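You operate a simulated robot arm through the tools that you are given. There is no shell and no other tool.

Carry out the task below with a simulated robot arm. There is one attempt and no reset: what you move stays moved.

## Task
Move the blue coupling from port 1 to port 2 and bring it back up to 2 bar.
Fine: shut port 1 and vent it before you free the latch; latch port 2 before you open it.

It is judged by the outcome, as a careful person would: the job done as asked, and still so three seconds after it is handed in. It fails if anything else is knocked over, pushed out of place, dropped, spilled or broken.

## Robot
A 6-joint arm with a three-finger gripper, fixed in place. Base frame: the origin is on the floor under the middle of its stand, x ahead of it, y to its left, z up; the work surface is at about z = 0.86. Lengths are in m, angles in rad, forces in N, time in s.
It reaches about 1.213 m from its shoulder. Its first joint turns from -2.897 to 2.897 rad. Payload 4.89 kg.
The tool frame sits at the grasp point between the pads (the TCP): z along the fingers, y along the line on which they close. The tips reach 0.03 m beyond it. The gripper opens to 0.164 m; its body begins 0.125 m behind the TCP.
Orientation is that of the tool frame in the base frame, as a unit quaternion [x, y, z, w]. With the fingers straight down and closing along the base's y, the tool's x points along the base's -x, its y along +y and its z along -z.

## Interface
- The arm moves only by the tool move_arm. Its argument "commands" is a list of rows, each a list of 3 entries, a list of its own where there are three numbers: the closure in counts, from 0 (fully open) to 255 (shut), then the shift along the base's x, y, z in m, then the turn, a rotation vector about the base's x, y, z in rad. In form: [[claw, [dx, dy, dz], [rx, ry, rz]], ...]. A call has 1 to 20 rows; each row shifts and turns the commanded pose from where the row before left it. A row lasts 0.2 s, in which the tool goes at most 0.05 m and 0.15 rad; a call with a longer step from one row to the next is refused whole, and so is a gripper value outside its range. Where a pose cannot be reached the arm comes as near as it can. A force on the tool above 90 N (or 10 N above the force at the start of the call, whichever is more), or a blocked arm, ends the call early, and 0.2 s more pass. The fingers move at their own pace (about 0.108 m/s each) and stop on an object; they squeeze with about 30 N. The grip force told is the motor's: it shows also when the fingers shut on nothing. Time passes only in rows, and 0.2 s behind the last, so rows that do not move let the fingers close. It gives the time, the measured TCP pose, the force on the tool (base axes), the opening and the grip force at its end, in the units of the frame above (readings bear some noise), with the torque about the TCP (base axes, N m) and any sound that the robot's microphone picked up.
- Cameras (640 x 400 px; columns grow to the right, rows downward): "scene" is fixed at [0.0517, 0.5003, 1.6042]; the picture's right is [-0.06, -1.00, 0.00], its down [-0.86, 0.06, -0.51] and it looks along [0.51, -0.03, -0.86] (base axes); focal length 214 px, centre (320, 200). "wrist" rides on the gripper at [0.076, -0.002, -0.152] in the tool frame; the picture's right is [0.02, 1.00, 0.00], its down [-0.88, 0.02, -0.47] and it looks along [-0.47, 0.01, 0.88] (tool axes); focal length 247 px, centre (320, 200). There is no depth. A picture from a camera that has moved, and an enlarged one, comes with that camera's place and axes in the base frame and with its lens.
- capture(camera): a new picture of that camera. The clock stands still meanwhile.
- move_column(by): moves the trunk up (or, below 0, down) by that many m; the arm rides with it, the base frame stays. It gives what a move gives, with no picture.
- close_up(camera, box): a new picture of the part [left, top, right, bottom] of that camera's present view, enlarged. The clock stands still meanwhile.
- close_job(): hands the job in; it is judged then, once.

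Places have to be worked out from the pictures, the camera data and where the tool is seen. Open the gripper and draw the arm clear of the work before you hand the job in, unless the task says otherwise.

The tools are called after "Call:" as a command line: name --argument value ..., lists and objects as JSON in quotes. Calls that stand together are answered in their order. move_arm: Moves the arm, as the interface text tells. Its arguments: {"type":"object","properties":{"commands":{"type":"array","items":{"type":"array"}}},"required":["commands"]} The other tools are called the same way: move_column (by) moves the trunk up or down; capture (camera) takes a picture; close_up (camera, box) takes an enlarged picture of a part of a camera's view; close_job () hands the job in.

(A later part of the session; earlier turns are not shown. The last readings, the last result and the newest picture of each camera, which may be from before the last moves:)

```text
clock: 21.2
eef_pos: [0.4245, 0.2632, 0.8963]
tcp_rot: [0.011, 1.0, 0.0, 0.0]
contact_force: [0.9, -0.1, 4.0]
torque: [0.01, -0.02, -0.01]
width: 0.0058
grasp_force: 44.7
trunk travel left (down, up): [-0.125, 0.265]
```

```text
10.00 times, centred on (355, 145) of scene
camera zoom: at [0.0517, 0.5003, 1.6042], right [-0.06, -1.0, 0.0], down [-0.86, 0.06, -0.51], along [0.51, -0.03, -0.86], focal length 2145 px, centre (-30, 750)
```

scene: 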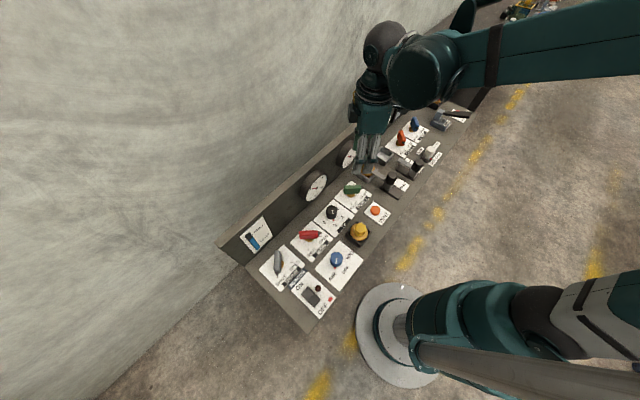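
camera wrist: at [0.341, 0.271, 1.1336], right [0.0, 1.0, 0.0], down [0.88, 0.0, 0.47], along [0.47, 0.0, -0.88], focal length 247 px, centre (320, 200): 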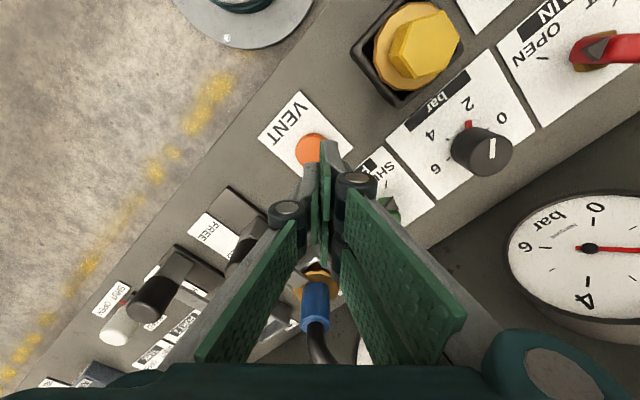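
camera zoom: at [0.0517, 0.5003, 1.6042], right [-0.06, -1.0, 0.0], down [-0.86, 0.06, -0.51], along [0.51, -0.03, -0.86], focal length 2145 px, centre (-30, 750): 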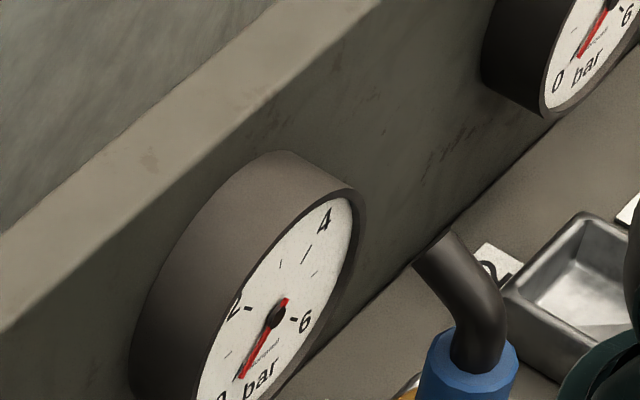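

Port 1 is vented to zero. I release the button, rise, and go above latch 1's knob (about (0.538, 0.189)), turning the gripper 45° so it closes along the panel's length.

Call:
move_arm --commands '[[255, [0, 0, 0.03], [0, 0, 0]], [255, [0, 0, 0.045], [0, 0, 0]], [255, [0, 0, 0.045], [0, 0, 0]], [255, [0, 0, 0.045], [0, 0, 0]], [200, [0.019, -0.0125, 0.0025], [0, 0, 0.133]], [125, [0.019, -0.0125, 0.0025], [0, 0, 0.133]], [125, [0.019, -0.0125, 0.0025], [0, 0, 0.133]], [125, [0.019, -0.0125, 0.0025], [0, 0, 0.133]], [125, [0.019, -0.0125, 0.0025], [0, 0, 0.133]], [125, [0.019, -0.0125, 0.0025], [0, 0, 0.133]], [125, [0, 0, 0], [0, 0, 0]]]'

Call:
capture --camera "wrist"

Call:
close_up --camera "scene" --box '[290, 110, 430, 230]'

```text
clock: 23.6
eef_pos: [0.5376, 0.1892, 1.0774]
tcp_rot: [-0.379, 0.925, 0.0, 0.001]
contact_force: [-1.3, -0.1, -0.6]
torque: [-0.04, 0.01, -0.03]
width: 0.0832
grasp_force: 0.1
trunk travel left (down, up): [-0.125, 0.265]
```

```text
taken
camera wrist: at [0.4857, 0.135, 1.2291], right [-0.72, 0.7, 0.0], down [0.61, 0.63, 0.47], along [0.33, 0.34, -0.88], focal length 247 px, centre (320, 200)
```

wrist: 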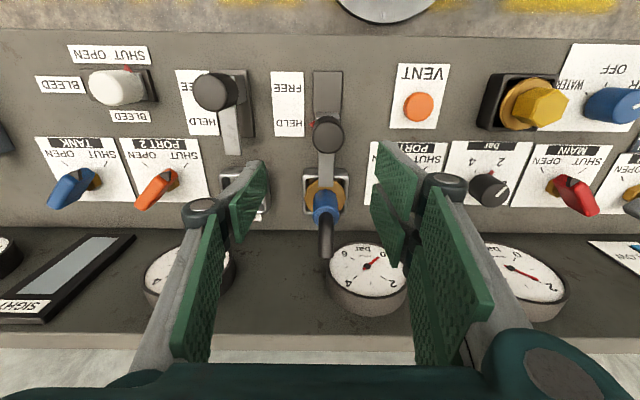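

```text
3.33 times, centred on (360, 170) of scene
camera zoom: at [0.0517, 0.5003, 1.6042], right [-0.06, -1.0, 0.0], down [-0.86, 0.06, -0.51], along [0.51, -0.03, -0.86], focal length 715 px, centre (187, 300)
```

zoom: 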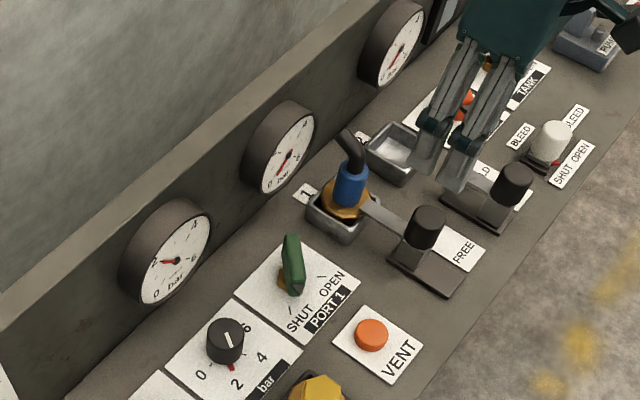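

The view is now aligned with the panel. Latch 2 is in FREE (knob forward), latch 1 in HELD. I zoom to find the knob's centre exactly.

Call:
close_up --camera "wrist" --box '[180, 50, 420, 270]'

Call:
close_up --camera "scene" --box '[350, 145, 430, 210]'

```text
1.82 times, centred on (300, 160) of wrist
camera zoom: at [0.4857, 0.135, 1.2291], right [-0.72, 0.7, 0.0], down [0.61, 0.63, 0.47], along [0.33, 0.34, -0.88], focal length 449 px, centre (356, 273)
```

zoom: 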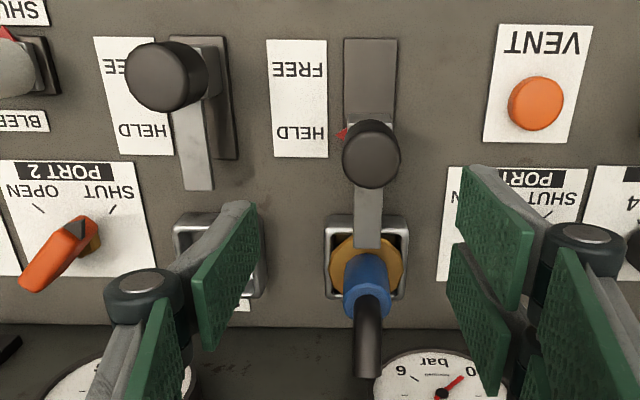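

```text
6.15 times, centred on (390, 178) of scene
camera zoom: at [0.0517, 0.5003, 1.6042], right [-0.06, -1.0, 0.0], down [-0.86, 0.06, -0.51], along [0.51, -0.03, -0.86], focal length 1320 px, centre (-111, 338)
```

zoom: 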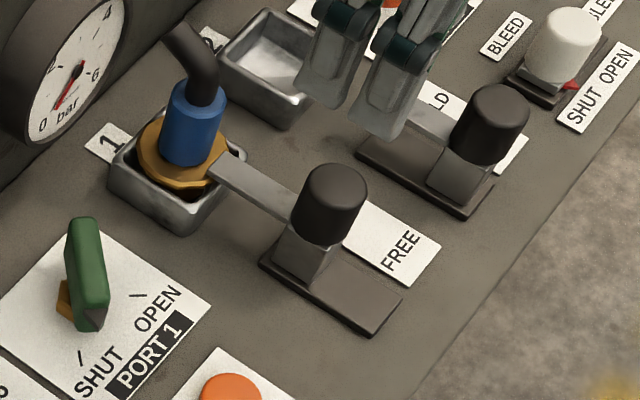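

Knob 1's centre is about (0.529, 0.194), top ≈ 0.943, diameter ≈ 0.037. I shift onto it and descend to TCP z ≈ 0.925.

Call:
move_arm --commands '[[125, [-0.0085, 0.005, -0.03], [0, 0, 0]], [125, [0, 0, -0.04], [0, 0, 0]], [125, [0, 0, -0.04], [0, 0, 0]]]'

Call:
capture --camera "wrist"

Call:
close_up --camera "scene" --box '[350, 145, 430, 210]'

```text
clock: 24.4
eef_pos: [0.5273, 0.1939, 0.9651]
tcp_rot: [-0.379, 0.926, 0.001, 0.0]
contact_force: [-1.8, -1.2, 1.2]
torque: [0.08, -0.21, -0.02]
width: 0.0836
grasp_force: 0.1
trunk travel left (down, up): [-0.125, 0.265]
```

```text
taken
camera wrist: at [0.4754, 0.1401, 1.1173], right [-0.72, 0.7, 0.0], down [0.61, 0.63, 0.47], along [0.33, 0.34, -0.88], focal length 247 px, centre (320, 200)
```

wrist: 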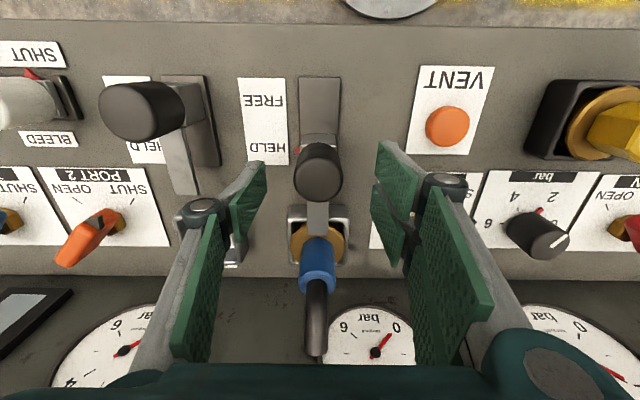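

```text
6.15 times, centred on (390, 178) of scene
camera zoom: at [0.0517, 0.5003, 1.6042], right [-0.06, -1.0, 0.0], down [-0.86, 0.06, -0.51], along [0.51, -0.03, -0.86], focal length 1320 px, centre (-111, 338)
```

zoom: 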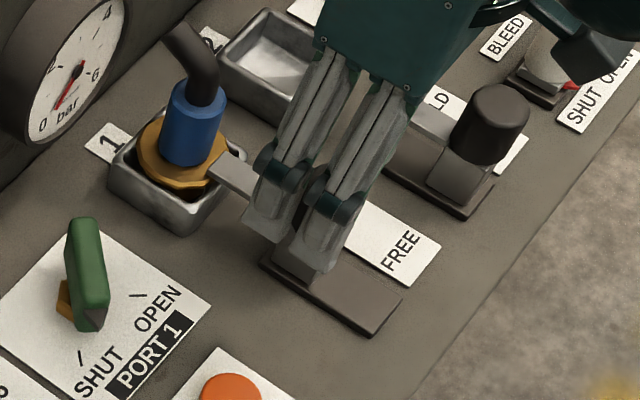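

Well centred on the knob. I descend the last 4 cm and close on it.

Call:
move_arm --commands '[[125, [0, 0, -0.02], [0, 0, 0]], [125, [0, 0, -0.018], [0, 0, 0]], [180, [0, 0, 0], [0, 0, 0]], [255, [0, 0, 0], [0, 0, 0]], [255, [0, 0, 0], [0, 0, 0]]]'

Call:
capture --camera "wrist"

```text
clock: 25.6
eef_pos: [0.5301, 0.195, 0.9276]
tcp_rot: [-0.38, 0.925, 0.0, 0.0]
contact_force: [-5.2, 2.6, -9.3]
torque: [0.17, -0.01, -0.04]
width: 0.0368
grasp_force: 45.3
trunk travel left (down, up): [-0.125, 0.265]
```

```text
taken
camera wrist: at [0.4781, 0.1406, 1.0789], right [-0.72, 0.7, 0.0], down [0.61, 0.63, 0.47], along [0.33, 0.34, -0.88], focal length 247 px, centre (320, 200)
```

wrist: 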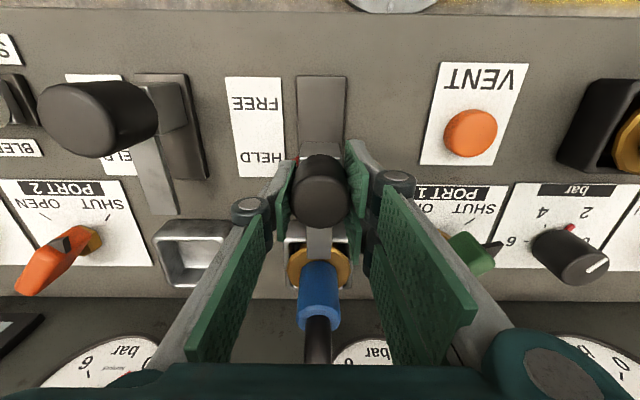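

Grip is clean (0.037 m, low side load). Port 1 is shut and vented, so I now slide the latch forward toward FREE (direction (-0.70, -0.715)), first 2 cm.

Call:
move_arm --commands '[[255, [-0.0035, -0.0036, 0], [0, 0, 0]], [255, [-0.0035, -0.0036, 0], [0, 0, 0]], [255, [-0.0035, -0.0036, 0], [0, 0, 0]], [255, [-0.0035, -0.0036, 0], [0, 0, 0]]]'

Call:
capture --camera "wrist"

```text
clock: 26.6
eef_pos: [0.5155, 0.1794, 0.9285]
tcp_rot: [-0.379, 0.925, 0.0, 0.0]
contact_force: [-19.2, 18.6, -32.6]
torque: [0.48, 0.06, -0.12]
width: 0.0367
grasp_force: 44.9
trunk travel left (down, up): [-0.125, 0.265]
```

```text
taken
camera wrist: at [0.4635, 0.1257, 1.0803], right [-0.72, 0.7, 0.0], down [0.61, 0.63, 0.47], along [0.33, 0.34, -0.88], focal length 247 px, centre (320, 200)
```

wrist: 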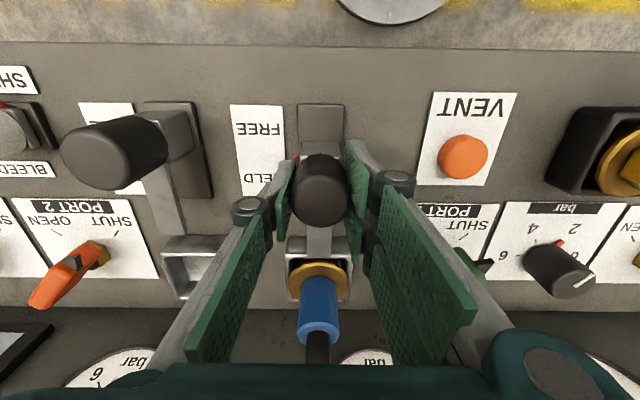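

The latch slides. A side load of 27 N toward (-x,+y) means a slight sideways drift; I correct 1 mm and continue.

Call:
move_arm --commands '[[255, [-0.0045, -0.0026, -0.001], [0, 0, 0]], [255, [-0.0035, -0.0036, 0], [0, 0, 0]], [255, [-0.0035, -0.0036, 0], [0, 0, 0]]]'

Call:
capture --camera "wrist"

```text
clock: 27.4
eef_pos: [0.5044, 0.1679, 0.9294]
tcp_rot: [-0.378, 0.926, 0.0, 0.0]
contact_force: [5.8, -8.4, 29.9]
torque: [-0.47, 0.06, -0.05]
width: 0.0365
grasp_force: 45.3
trunk travel left (down, up): [-0.125, 0.265]
```

```text
taken
camera wrist: at [0.4508, 0.114, 1.0803], right [-0.72, 0.7, 0.0], down [0.61, 0.63, 0.47], along [0.33, 0.34, -0.88], focal length 247 px, centre (320, 200)
```

wrist: 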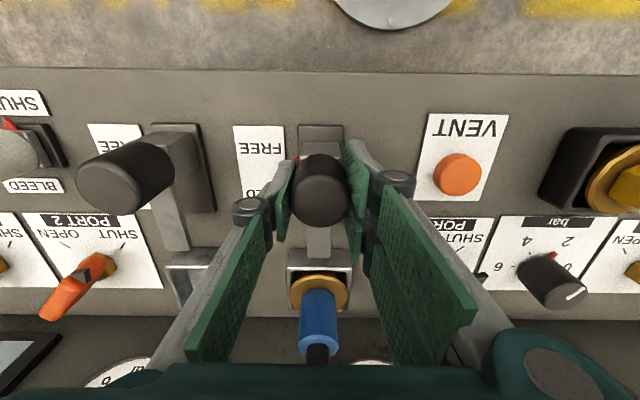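

About 3.7 cm so far. I continue in small steps until it meets its stop.

Call:
move_arm --commands '[[255, [-0.0025, -0.0026, 0.0005], [0, 0, 0]], [255, [-0.0025, -0.0026, 0], [0, 0, 0]]]'

Call:
close_up --camera "wrist" --box '[180, 100, 420, 320]'

```text
clock: 28.0
eef_pos: [0.4982, 0.1623, 0.9287]
tcp_rot: [-0.379, 0.925, 0.001, 0.0]
contact_force: [16.4, -10.3, 12.7]
torque: [-0.23, -0.49, 0.03]
width: 0.0369
grasp_force: 44.9
trunk travel left (down, up): [-0.125, 0.265]
```

```text
1.82 times, centred on (300, 210) of wrist
camera zoom: at [0.446, 0.1088, 1.0801], right [-0.72, 0.7, 0.0], down [0.61, 0.63, 0.47], along [0.33, 0.34, -0.88], focal length 449 px, centre (356, 182)
```

zoom: 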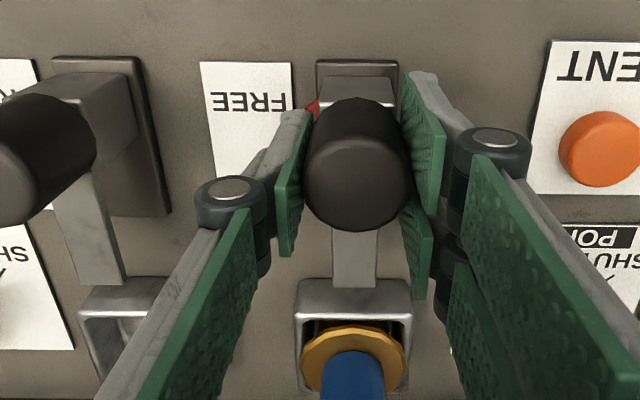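

Latch 1's block now sits at the same place on its plate as latch 2's (FREE), with the bar clear of the coupling. I try 3 mm more to feel for the stop.

Call:
move_arm --commands '[[255, [-0.0015, -0.0015, 0], [0, 0, 0]], [255, [-0.0012, -0.0012, 0], [0, 0, 0]]]'

Call:
close_up --camera "scene" --box '[350, 145, 430, 210]'

```text
clock: 28.6
eef_pos: [0.4978, 0.16, 0.928]
tcp_rot: [-0.379, 0.925, 0.0, 0.0]
contact_force: [29.5, 2.3, 1.9]
torque: [0.15, -0.62, 0.29]
width: 0.0367
grasp_force: 45.3
trunk travel left (down, up): [-0.125, 0.265]
```

```text
6.15 times, centred on (390, 178) of scene
camera zoom: at [0.0517, 0.5003, 1.6042], right [-0.06, -1.0, 0.0], down [-0.86, 0.06, -0.51], along [0.51, -0.03, -0.86], focal length 1320 px, centre (-111, 338)
```

zoom: 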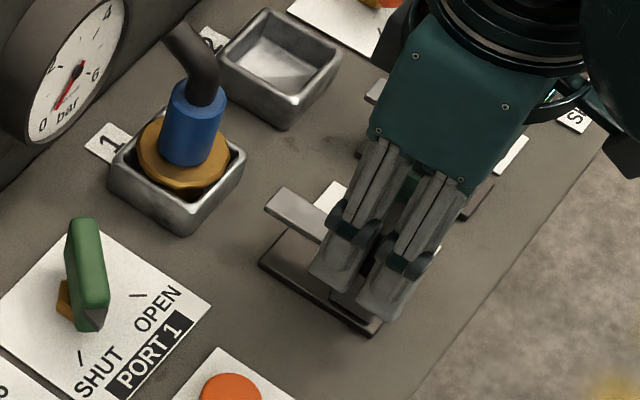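

The +n force of about 22 N shows the FREE stop. I back off a touch, open, and rise.

Call:
move_arm --commands '[[255, [0.001, 0.001, 0], [0, 0, 0]], [190, [0, 0, 0], [0, 0, 0]], [125, [0, 0, 0], [0, 0, 0]], [125, [0, 0, 0], [0, 0, 0]], [125, [0, 0, 0.03], [0, 0, 0]], [125, [0, 0, 0.045], [0, 0, 0]], [125, [0, 0, 0.045], [0, 0, 0]], [125, [0, 0, 0.045], [0, 0, 0]]]'

Call:
capture --camera "wrist"

Call:
close_up --camera "scene" --box '[330, 120, 430, 210]'

```text
clock: 30.4
eef_pos: [0.4988, 0.1644, 1.094]
tcp_rot: [-0.379, 0.925, 0.0, 0.0]
contact_force: [1.3, 1.0, 0.4]
torque: [-0.03, 0.22, 0.01]
width: 0.0835
grasp_force: 0.1
trunk travel left (down, up): [-0.125, 0.265]
```

```text
taken
camera wrist: at [0.4472, 0.1111, 1.2459], right [-0.72, 0.7, 0.0], down [0.61, 0.63, 0.47], along [0.33, 0.34, -0.88], focal length 247 px, centre (320, 200)
```

wrist: 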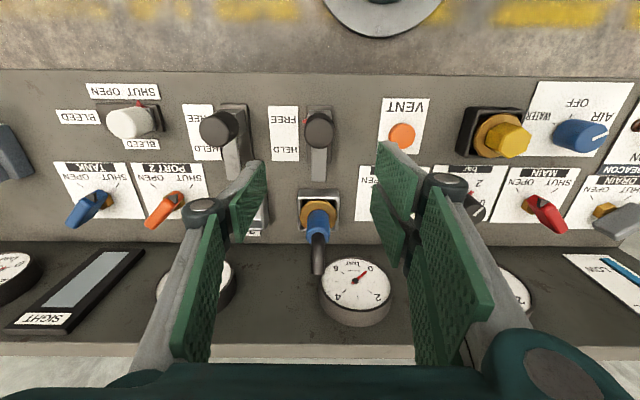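

```text
4.44 times, centred on (380, 165) of scene
camera zoom: at [0.0517, 0.5003, 1.6042], right [-0.06, -1.0, 0.0], down [-0.86, 0.06, -0.51], along [0.51, -0.03, -0.86], focal length 953 px, centre (53, 356)
```

zoom: 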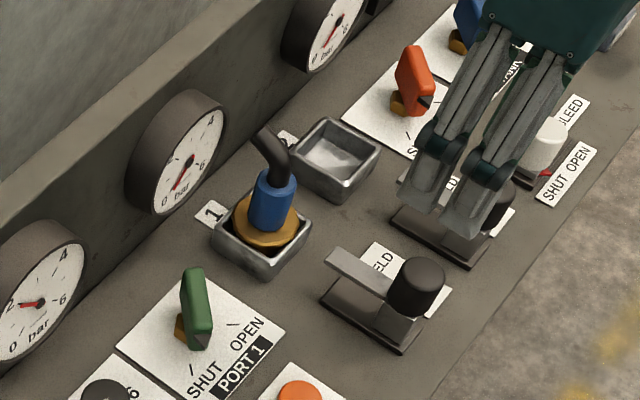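

Latch 1 is free. I zoom to measure the coupling and both sockets in the panel-aligned view.

Call:
close_up --camera "wrist" --box '[210, 90, 370, 280]'

```text
2.11 times, centred on (290, 185) of wrist
camera zoom: at [0.4472, 0.1111, 1.2459], right [-0.72, 0.7, 0.0], down [0.61, 0.63, 0.47], along [0.33, 0.34, -0.88], focal length 520 px, centre (383, 232)
```

zoom: 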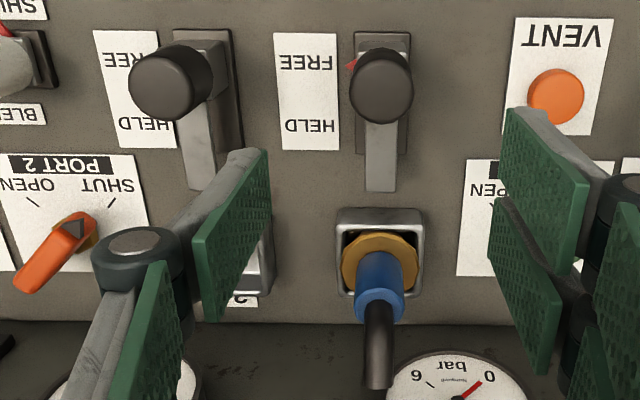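

I move over the coupling, estimated at about (0.596, 0.260), keeping tips above the hose (≈1.0), and look again.

Call:
move_arm --commands '[[125, [0.0243, 0.0239, 0.004], [0, 0, 0]], [125, [0.0243, 0.0239, 0.004], [0, 0, 0]], [125, [0.0243, 0.0239, 0.004], [0, 0, 0]], [125, [0.0243, 0.0239, 0.004], [0, 0, 0]], [125, [0, 0, 0], [0, 0, 0]]]'

Call:
capture --camera "wrist"

Call:
close_up --camera "scene" --box '[310, 80, 430, 210]'

```text
clock: 31.6
eef_pos: [0.5928, 0.2562, 1.1135]
tcp_rot: [-0.378, 0.926, -0.001, 0.001]
contact_force: [0.4, -0.1, 0.1]
torque: [0.0, 0.06, -0.01]
width: 0.0837
grasp_force: 0.2
trunk travel left (down, up): [-0.125, 0.265]
```

```text
taken
camera wrist: at [0.5402, 0.2036, 1.2636], right [-0.72, 0.7, 0.0], down [0.61, 0.63, 0.47], along [0.33, 0.34, -0.88], focal length 247 px, centre (320, 200)
```

wrist: 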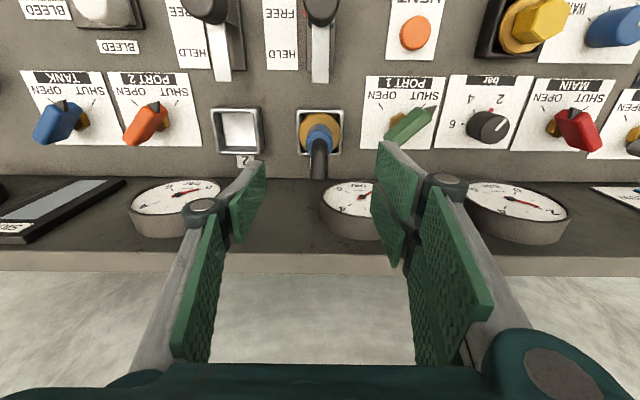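

```text
3.08 times, centred on (370, 145) of scene
camera zoom: at [0.0517, 0.5003, 1.6042], right [-0.06, -1.0, 0.0], down [-0.86, 0.06, -0.51], along [0.51, -0.03, -0.86], focal length 660 px, centre (166, 369)
```

zoom: 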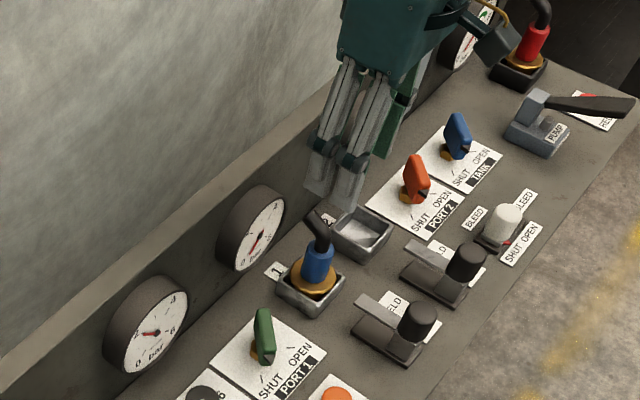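

Now I zoom on the two sockets and the coupling from here.

Call:
close_up --camera "wrist" --box '[200, 80, 380, 200]'

```text
3.33 times, centred on (290, 140) of wrist
camera zoom: at [0.5402, 0.2036, 1.2636], right [-0.72, 0.7, 0.0], down [0.61, 0.63, 0.47], along [0.33, 0.34, -0.88], focal length 823 px, centre (420, 400)
```

zoom: 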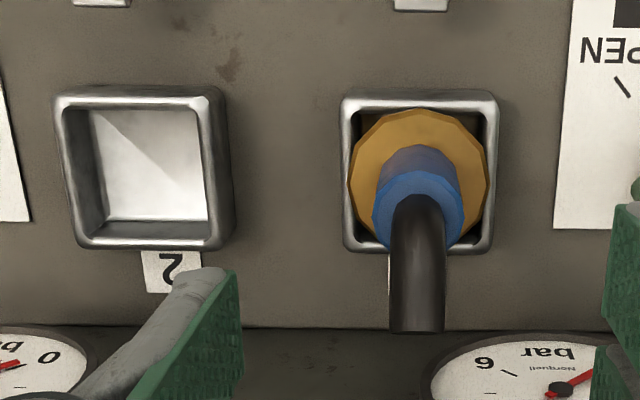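

The coupling axis is at about (0.598, 0.262), port 2's socket centre at about (0.687, 0.175); the offset between ports is (0.089, -0.0875). I shift onto the coupling and descend partway.

Call:
move_arm --commands '[[125, [0.0056, 0.0048, -0.02], [0, 0, 0]], [125, [0, 0, -0.04], [0, 0, 0]], [125, [0, 0, -0.04], [0, 0, 0]], [125, [0, 0, 0], [0, 0, 0]]]'

Call:
capture --camera "wrist"

Call:
close_up --camera "scene" --box '[310, 80, 430, 210]'

```text
clock: 32.6
eef_pos: [0.5947, 0.2617, 1.0087]
tcp_rot: [-0.379, 0.925, 0.0, 0.0]
contact_force: [0.0, 0.1, -0.9]
torque: [-0.02, 0.03, -0.02]
width: 0.0835
grasp_force: 0.1
trunk travel left (down, up): [-0.125, 0.265]
```

```text
taken
camera wrist: at [0.5434, 0.2084, 1.1603], right [-0.72, 0.7, 0.0], down [0.61, 0.63, 0.47], along [0.33, 0.34, -0.88], focal length 247 px, centre (320, 200)
```

wrist: 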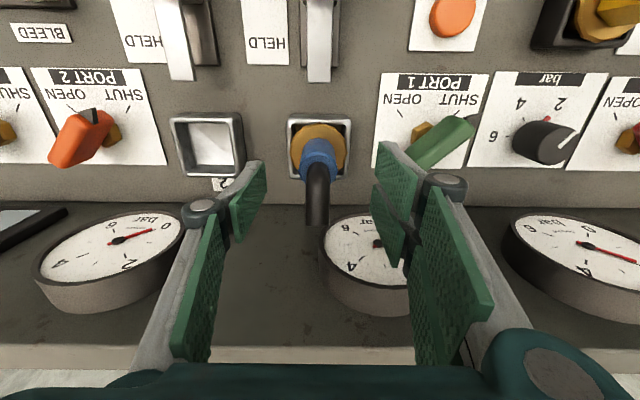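

```text
3.08 times, centred on (370, 145) of scene
camera zoom: at [0.0517, 0.5003, 1.6042], right [-0.06, -1.0, 0.0], down [-0.86, 0.06, -0.51], along [0.51, -0.03, -0.86], focal length 660 px, centre (166, 369)
```

zoom: 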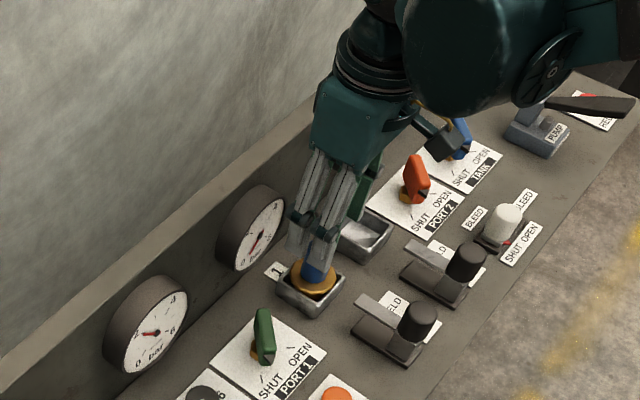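

I check centring again at this height, and the clearance of the fingers to gauge 2.

Call:
close_up --camera "wrist" --box '[240, 90, 460, 270]'

Call:
close_up --camera "scene" --box '[340, 120, 400, 190]'

```text
2.22 times, centred on (350, 180) of wrist
camera zoom: at [0.5434, 0.2084, 1.1603], right [-0.72, 0.7, 0.0], down [0.61, 0.63, 0.47], along [0.33, 0.34, -0.88], focal length 549 px, centre (253, 244)
```

zoom: 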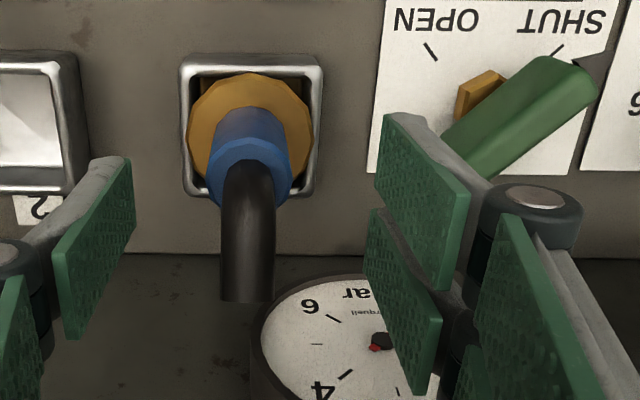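

```text
5.71 times, centred on (370, 155) of scene
camera zoom: at [0.0517, 0.5003, 1.6042], right [-0.06, -1.0, 0.0], down [-0.86, 0.06, -0.51], along [0.51, -0.03, -0.86], focal length 1226 px, centre (34, 457)
```

zoom: 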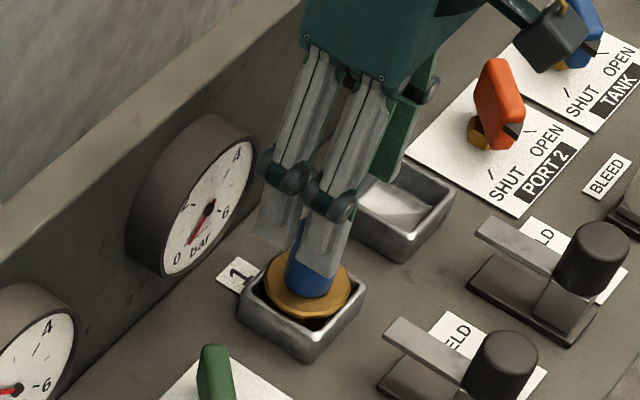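

Fingers span only about ±3 cm in depth, so they clear the gauge face by roughly 3 cm. I make a small centring correction and descend to grip height on the blue body.

Call:
move_arm --commands '[[125, [0.0025, 0.0003, -0.03], [0, 0, 0]], [125, [0, 0, -0.025], [0, 0, 0]], [125, [0, 0, -0.015], [0, 0, 0]]]'

Call:
capture --camera "wrist"

Call:
close_up --camera "scene" --box '[340, 120, 400, 190]'

```text
clock: 33.4
eef_pos: [0.6027, 0.2604, 0.9395]
tcp_rot: [-0.38, 0.925, 0.0, 0.0]
contact_force: [0.2, -0.3, -0.7]
torque: [0.05, -0.12, 0.02]
width: 0.0837
grasp_force: 0.1
trunk travel left (down, up): [-0.125, 0.265]
```

```text
taken
camera wrist: at [0.5503, 0.2079, 1.0907], right [-0.72, 0.7, 0.0], down [0.61, 0.63, 0.47], along [0.33, 0.34, -0.88], focal length 247 px, centre (320, 200)
```

wrist: 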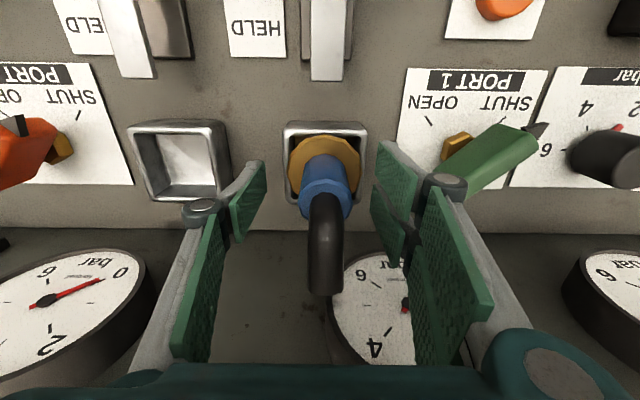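

```text
5.71 times, centred on (370, 155) of scene
camera zoom: at [0.0517, 0.5003, 1.6042], right [-0.06, -1.0, 0.0], down [-0.86, 0.06, -0.51], along [0.51, -0.03, -0.86], focal length 1226 px, centre (34, 457)
```

zoom: 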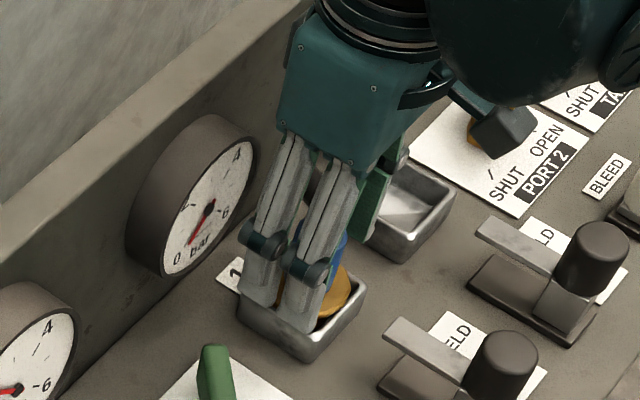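

I zoom to check the centring before closing.

Call:
close_up --camera "wrist" --box '[250, 110, 400, 310]'

```text
2.00 times, centred on (325, 210) of wrist
camera zoom: at [0.5503, 0.2079, 1.0907], right [-0.72, 0.7, 0.0], down [0.61, 0.63, 0.47], along [0.33, 0.34, -0.88], focal length 494 px, centre (310, 180)
```

zoom: 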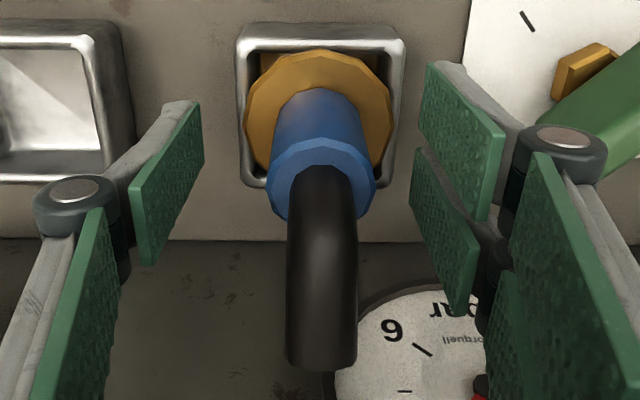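

The coupling is about 3 mm toward -u and 3 mm toward -n; I shift x by -4 mm and close gently.

Call:
move_arm --commands '[[125, [-0.004, 0, 0], [0, 0, 0]], [190, [0, 0, 0], [0, 0, 0]], [255, [0, 0, 0], [0, 0, 0]], [255, [0, 0, 0], [0, 0, 0]]]'

Call:
capture --camera "wrist"

```text
clock: 34.4
eef_pos: [0.5984, 0.2605, 0.9373]
tcp_rot: [-0.379, 0.925, 0.0, 0.001]
contact_force: [-1.5, -1.3, 0.0]
torque: [-0.08, 0.04, -0.02]
width: 0.0352
grasp_force: 30.2
trunk travel left (down, up): [-0.125, 0.265]
```

```text
taken
camera wrist: at [0.5468, 0.2082, 1.0909], right [-0.72, 0.7, 0.0], down [0.61, 0.63, 0.47], along [0.33, 0.34, -0.88], focal length 247 px, centre (320, 200)
```

wrist: 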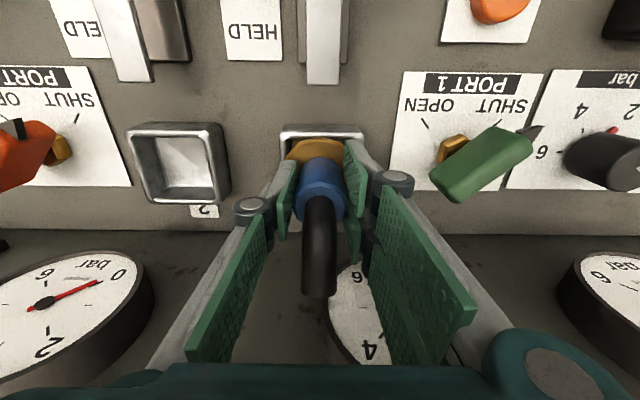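

Gripped at 0.035 m with no side load. I lift slowly and watch the force.

Call:
move_arm --commands '[[255, [0, 0, 0.005], [0, 0, 0]], [255, [0, 0, 0.01], [0, 0, 0]], [255, [0, 0, 0.01], [0, 0, 0]]]'

Call:
capture --camera "wrist"

Call:
close_up --camera "scene" --box '[340, 120, 400, 190]'

```text
clock: 35.2
eef_pos: [0.5998, 0.2627, 0.9638]
tcp_rot: [-0.379, 0.925, 0.0, 0.001]
contact_force: [-0.4, 0.3, -0.1]
torque: [-0.03, 0.03, 0.02]
width: 0.0351
grasp_force: 29.9
trunk travel left (down, up): [-0.125, 0.265]
```

```text
taken
camera wrist: at [0.5476, 0.2095, 1.116], right [-0.72, 0.7, 0.0], down [0.61, 0.63, 0.47], along [0.33, 0.34, -0.88], focal length 247 px, centre (320, 200)
```

wrist: 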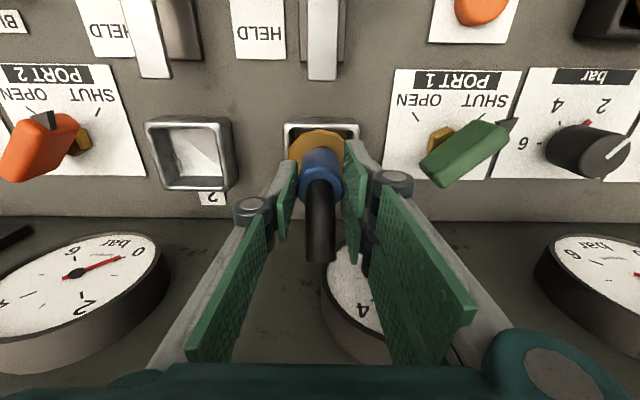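

```text
5.71 times, centred on (370, 155) of scene
camera zoom: at [0.0517, 0.5003, 1.6042], right [-0.06, -1.0, 0.0], down [-0.86, 0.06, -0.51], along [0.51, -0.03, -0.86], focal length 1226 px, centre (34, 457)
```

zoom: 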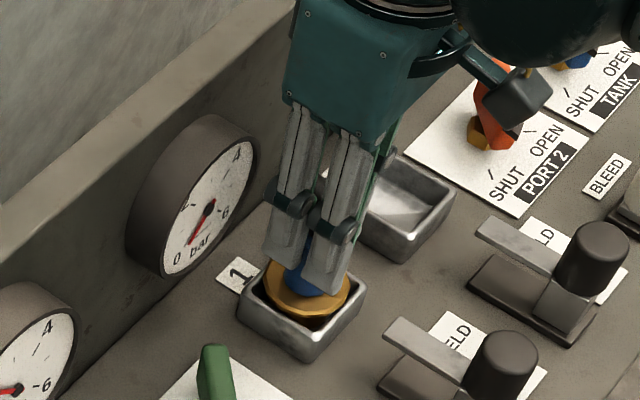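

The coupling seems not to have followed: the hose end moved relative to the gripper. I look closely at the pads and the blue body.

Call:
close_up --camera "wrist" --box '[250, 100, 400, 290]'

Call:
close_up --camera "scene" --box '[355, 140, 395, 180]'

```text
2.11 times, centred on (325, 195) of wrist
camera zoom: at [0.5476, 0.2095, 1.116], right [-0.72, 0.7, 0.0], down [0.61, 0.63, 0.47], along [0.33, 0.34, -0.88], focal length 520 px, centre (310, 210)
```

zoom: 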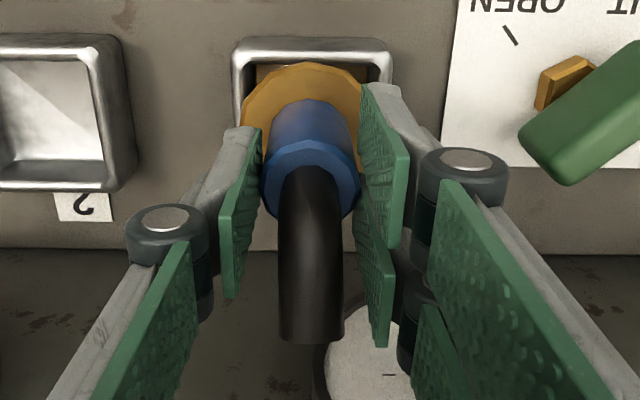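

```text
10.00 times, centred on (375, 160) of scene
camera zoom: at [0.0517, 0.5003, 1.6042], right [-0.06, -1.0, 0.0], down [-0.86, 0.06, -0.51], along [0.51, -0.03, -0.86], focal length 2145 px, centre (-230, 600)
```

zoom: 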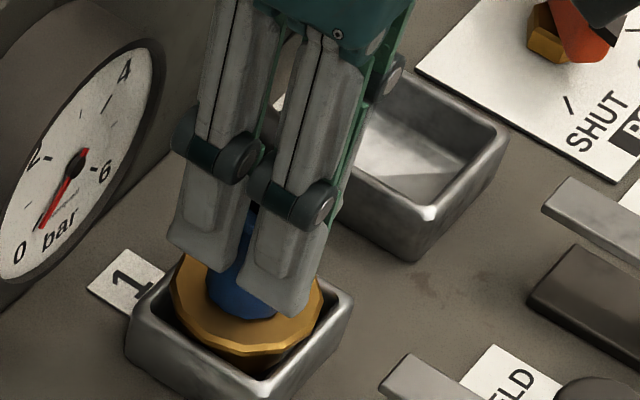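

The coupling stayed put while the pads slid up it. I go back down a little lower for a firmer hold, reopen slightly and close again for longer, then read the grip.

Call:
move_arm --commands '[[170, [0, 0, 0], [0, 0, 0]], [170, [0, 0, -0.014], [0, 0, 0]], [170, [0, 0, -0.014], [0, 0, 0]], [255, [0, 0, 0], [0, 0, 0]], [255, [0, 0, 0], [0, 0, 0]], [255, [0, 0, 0], [0, 0, 0]], [255, [0, 0, 0], [0, 0, 0]]]'

Call:
close_up --camera "wrist" --box '[250, 100, 400, 310]'

```text
clock: 36.8
eef_pos: [0.599, 0.2628, 0.9354]
tcp_rot: [-0.379, 0.926, 0.0, -0.001]
contact_force: [0.2, 0.7, -0.5]
torque: [0.01, 0.02, 0.0]
width: 0.035
grasp_force: 29.8
trunk travel left (down, up): [-0.125, 0.265]
```

```text
1.90 times, centred on (325, 205) of wrist
camera zoom: at [0.5471, 0.2094, 1.0871], right [-0.72, 0.7, 0.0], down [0.61, 0.63, 0.47], along [0.33, 0.34, -0.88], focal length 470 px, centre (310, 190)
```

zoom: 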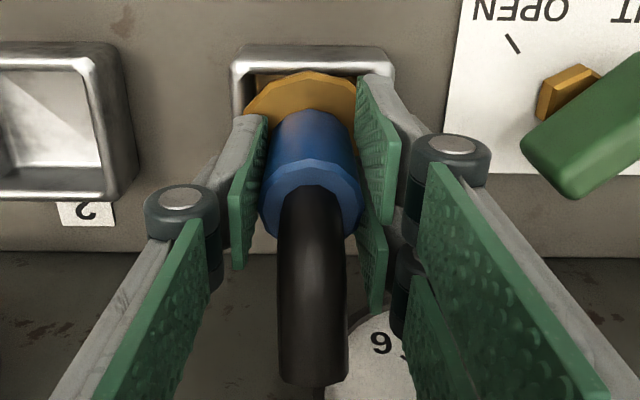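

Same grip as before (0.035 m). I lift only 4 mm and read the force, to see whether anything resists.

Call:
move_arm --commands '[[255, [0, 0, 0.002], [0, 0, 0]], [255, [0, 0, 0.002], [0, 0, 0]]]'

Call:
close_up --camera "wrist" --box '[250, 100, 400, 310]'

Call:
close_up --camera "scene" --box '[355, 140, 395, 180]'

```text
clock: 37.4
eef_pos: [0.5984, 0.2637, 0.9393]
tcp_rot: [-0.378, 0.926, 0.001, 0.0]
contact_force: [0.3, -0.8, -3.7]
torque: [0.01, -0.01, 0.01]
width: 0.0349
grasp_force: 30.0
trunk travel left (down, up): [-0.125, 0.265]
```

```text
1.90 times, centred on (325, 205) of wrist
camera zoom: at [0.5463, 0.2092, 1.091], right [-0.72, 0.7, 0.0], down [0.61, 0.63, 0.47], along [0.33, 0.34, -0.88], focal length 470 px, centre (310, 190)
```

zoom: 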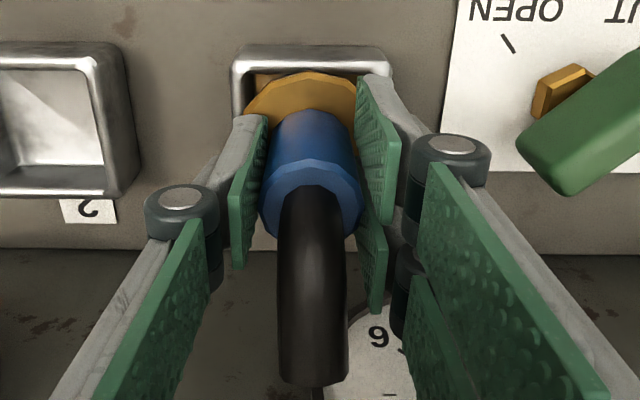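

```text
10.00 times, centred on (375, 160) of scene
camera zoom: at [0.0517, 0.5003, 1.6042], right [-0.06, -1.0, 0.0], down [-0.86, 0.06, -0.51], along [0.51, -0.03, -0.86], focal length 2145 px, centre (-230, 600)
```

zoom: 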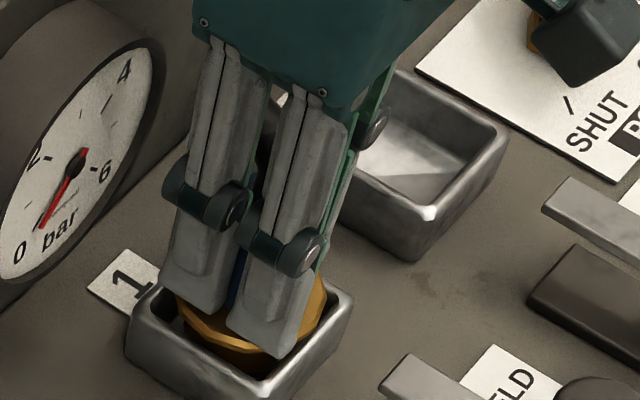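

Now the coupling moves with the gripper (hose end unchanged in the wrist view, -3.7 N ≈ its weight). I continue lifting slowly, checking as I go.

Call:
move_arm --commands '[[255, [0, 0, 0.002], [0, 0, 0]], [255, [0, 0, 0.003], [0, 0, 0]], [255, [0, 0, 0.003], [0, 0, 0]]]'

Call:
close_up --camera "wrist" --box '[250, 100, 400, 310]'

Call:
close_up --camera "scene" --box '[355, 140, 395, 180]'

```text
clock: 38.2
eef_pos: [0.5974, 0.2621, 0.9484]
tcp_rot: [-0.38, 0.925, 0.0, 0.001]
contact_force: [-0.4, -0.8, -4.8]
torque: [0.0, -0.02, -0.03]
width: 0.0348
grasp_force: 30.0
trunk travel left (down, up): [-0.125, 0.265]
```

```text
1.90 times, centred on (325, 205) of wrist
camera zoom: at [0.5458, 0.2087, 1.1], right [-0.72, 0.7, 0.0], down [0.61, 0.63, 0.47], along [0.33, 0.34, -0.88], focal length 470 px, centre (310, 190)
```

zoom: 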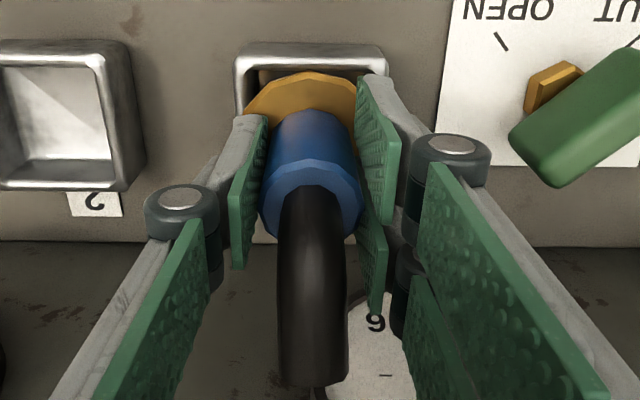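

```text
10.00 times, centred on (375, 160) of scene
camera zoom: at [0.0517, 0.5003, 1.6042], right [-0.06, -1.0, 0.0], down [-0.86, 0.06, -0.51], along [0.51, -0.03, -0.86], focal length 2145 px, centre (-230, 600)
```

zoom: 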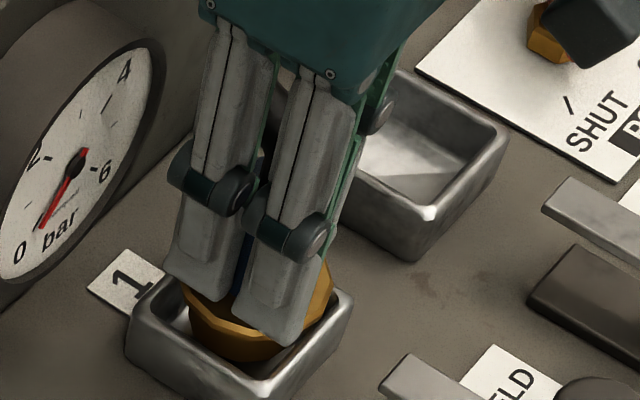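

The coupling is rising out of the socket. I keep lifting at 4 mm per row.

Call:
move_arm --commands '[[255, [0, 0, 0.004], [0, 0, 0]], [255, [0, 0, 0.004], [0, 0, 0]], [255, [0, 0, 0.004], [0, 0, 0]], [255, [0, 0, 0.004], [0, 0, 0]], [255, [0, 0, 0.004], [0, 0, 0]]]'

Call:
close_up --camera "wrist" --box '[250, 100, 400, 310]'

Call:
close_up --camera "scene" --box '[355, 140, 395, 180]'

```text
clock: 39.4
eef_pos: [0.5975, 0.2627, 0.9689]
tcp_rot: [-0.379, 0.925, 0.0, 0.0]
contact_force: [-0.8, 1.0, -3.9]
torque: [-0.04, 0.04, -0.01]
width: 0.0349
grasp_force: 29.8
trunk travel left (down, up): [-0.125, 0.265]
```

```text
1.90 times, centred on (325, 205) of wrist
camera zoom: at [0.5459, 0.2095, 1.1199], right [-0.72, 0.7, 0.0], down [0.61, 0.63, 0.47], along [0.33, 0.34, -0.88], focal length 470 px, centre (310, 190)
```

zoom: 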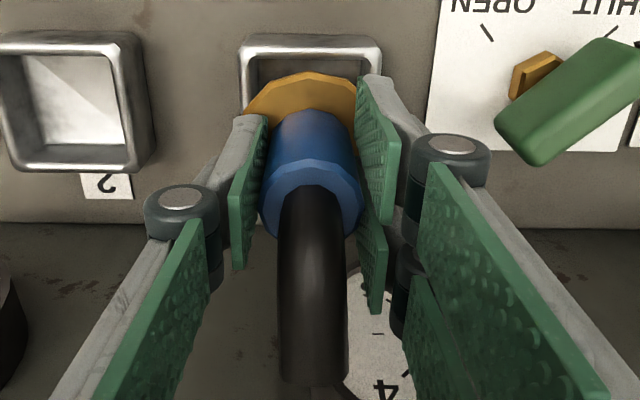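

```text
10.00 times, centred on (375, 160) of scene
camera zoom: at [0.0517, 0.5003, 1.6042], right [-0.06, -1.0, 0.0], down [-0.86, 0.06, -0.51], along [0.51, -0.03, -0.86], focal length 2145 px, centre (-230, 600)
```

zoom: 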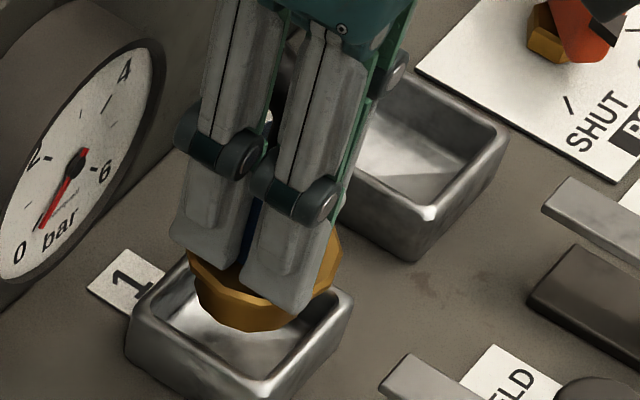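

The coupling rides firmly. I raise it another 4 cm to clear the socket rims.

Call:
move_arm --commands '[[255, [0, 0, 0.005], [0, 0, 0]], [255, [0, 0, 0.006], [0, 0, 0]], [255, [0, 0, 0.006], [0, 0, 0]], [255, [0, 0, 0.006], [0, 0, 0]], [255, [0, 0, 0.006], [0, 0, 0]], [255, [0, 0, 0.006], [0, 0, 0]], [255, [0, 0, 0.005], [0, 0, 0]]]'

Call:
capture --camera "wrist"

Call:
close_up --camera "scene" --box '[340, 120, 400, 190]'

```text
clock: 41.0
eef_pos: [0.5978, 0.2629, 1.0087]
tcp_rot: [-0.38, 0.925, 0.0, -0.001]
contact_force: [-0.2, 0.3, -3.1]
torque: [0.0, 0.02, 0.02]
width: 0.0353
grasp_force: 29.8
trunk travel left (down, up): [-0.125, 0.265]
```

```text
taken
camera wrist: at [0.5458, 0.2094, 1.1599], right [-0.72, 0.7, 0.0], down [0.61, 0.63, 0.47], along [0.33, 0.34, -0.88], focal length 247 px, centre (320, 200)
```

wrist: 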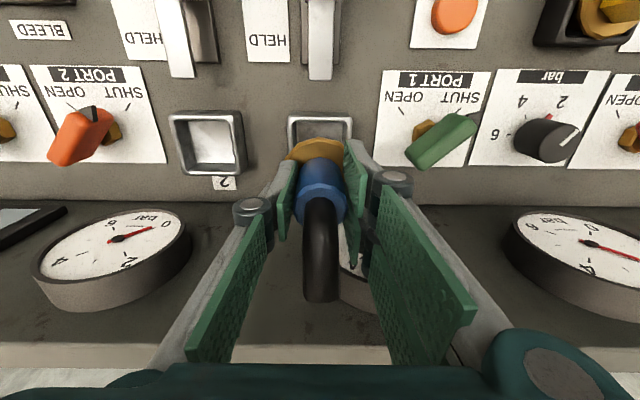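

```text
5.71 times, centred on (370, 155) of scene
camera zoom: at [0.0517, 0.5003, 1.6042], right [-0.06, -1.0, 0.0], down [-0.86, 0.06, -0.51], along [0.51, -0.03, -0.86], focal length 1226 px, centre (34, 457)
```

zoom: 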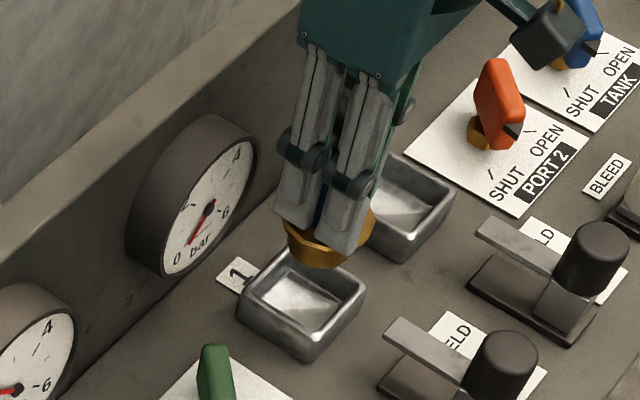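

Coupling is clear. Both sockets are visible now, so I zoom to re-measure the offset between them.

Call:
close_up --camera "wrist" --box '[150, 80, 370, 210]'

```text
2.91 times, centred on (260, 145) of wrist
camera zoom: at [0.5458, 0.2094, 1.1599], right [-0.72, 0.7, 0.0], down [0.61, 0.63, 0.47], along [0.33, 0.34, -0.88], focal length 718 px, centre (494, 360)
```

zoom: 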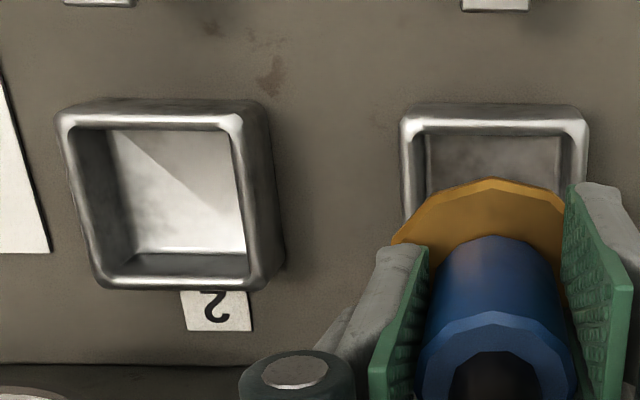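

The offset measures about 0.1245 m along the panel, i.e. (0.0891, -0.0873). I carry the coupling across at this height in gentle steps.

Call:
move_arm --commands '[[255, [0.006, -0.0059, 0], [0, 0, 0]], [255, [0.011, -0.0108, 0], [0, 0, 0]], [255, [0.0116, -0.0114, 0], [0, 0, 0]], [255, [0.0116, -0.0114, 0], [0, 0, 0]], [255, [0.0116, -0.0114, 0], [0, 0, 0]], [255, [0.0116, -0.0114, 0], [0, 0, 0]], [255, [0.0116, -0.0114, 0], [0, 0, 0]], [255, [0.0088, -0.0086, 0], [0, 0, 0]], [255, [0.0053, -0.005, 0], [0, 0, 0]], [255, [0, 0, 0], [0, 0, 0]]]'

Call:
capture --camera "wrist"

Call:
close_up --camera "scene" --box '[340, 100, 440, 190]'

```text
clock: 43.2
eef_pos: [0.689, 0.1769, 1.0088]
tcp_rot: [-0.379, 0.925, 0.001, -0.001]
contact_force: [0.0, 0.1, -3.1]
torque: [-0.02, -0.01, 0.0]
width: 0.0351
grasp_force: 29.6
trunk travel left (down, up): [-0.125, 0.265]
```

```text
taken
camera wrist: at [0.6357, 0.1231, 1.1605], right [-0.72, 0.7, 0.0], down [0.61, 0.63, 0.47], along [0.33, 0.34, -0.88], focal length 247 px, centre (320, 200)
```

wrist: 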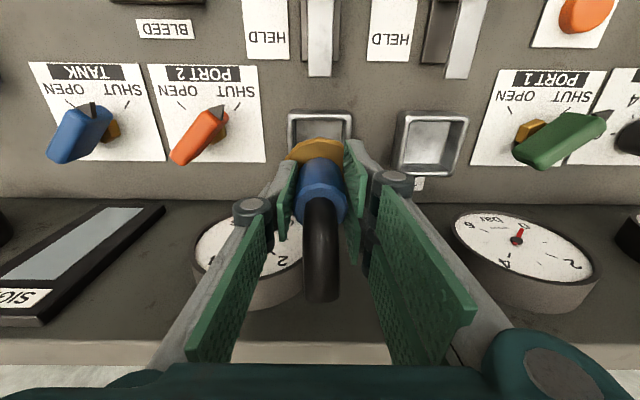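

```text
4.44 times, centred on (390, 145) of scene
camera zoom: at [0.0517, 0.5003, 1.6042], right [-0.06, -1.0, 0.0], down [-0.86, 0.06, -0.51], along [0.51, -0.03, -0.86], focal length 953 px, centre (9, 444)
```

zoom: 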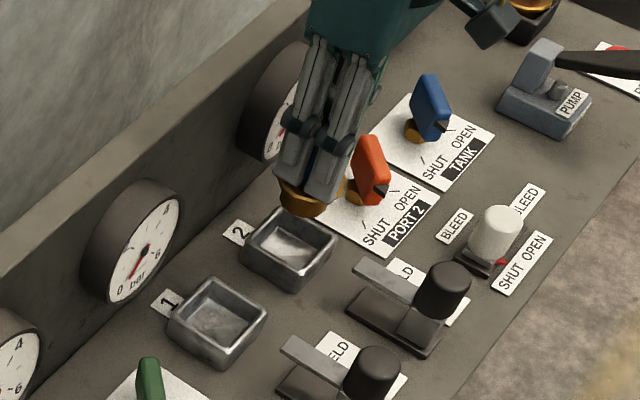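

I compare the socket's place in the wrist view with where socket 1 was when the coupling was above it.

Call:
close_up --camera "wrist" --box '[150, 80, 370, 210]'

```text
2.91 times, centred on (260, 145) of wrist
camera zoom: at [0.6357, 0.1231, 1.1605], right [-0.72, 0.7, 0.0], down [0.61, 0.63, 0.47], along [0.33, 0.34, -0.88], focal length 718 px, centre (494, 360)
```

zoom: 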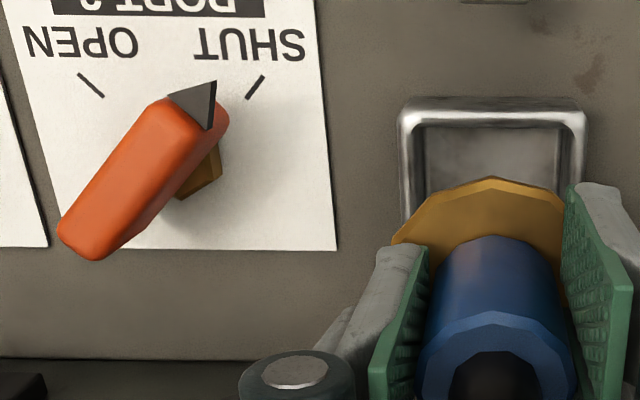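

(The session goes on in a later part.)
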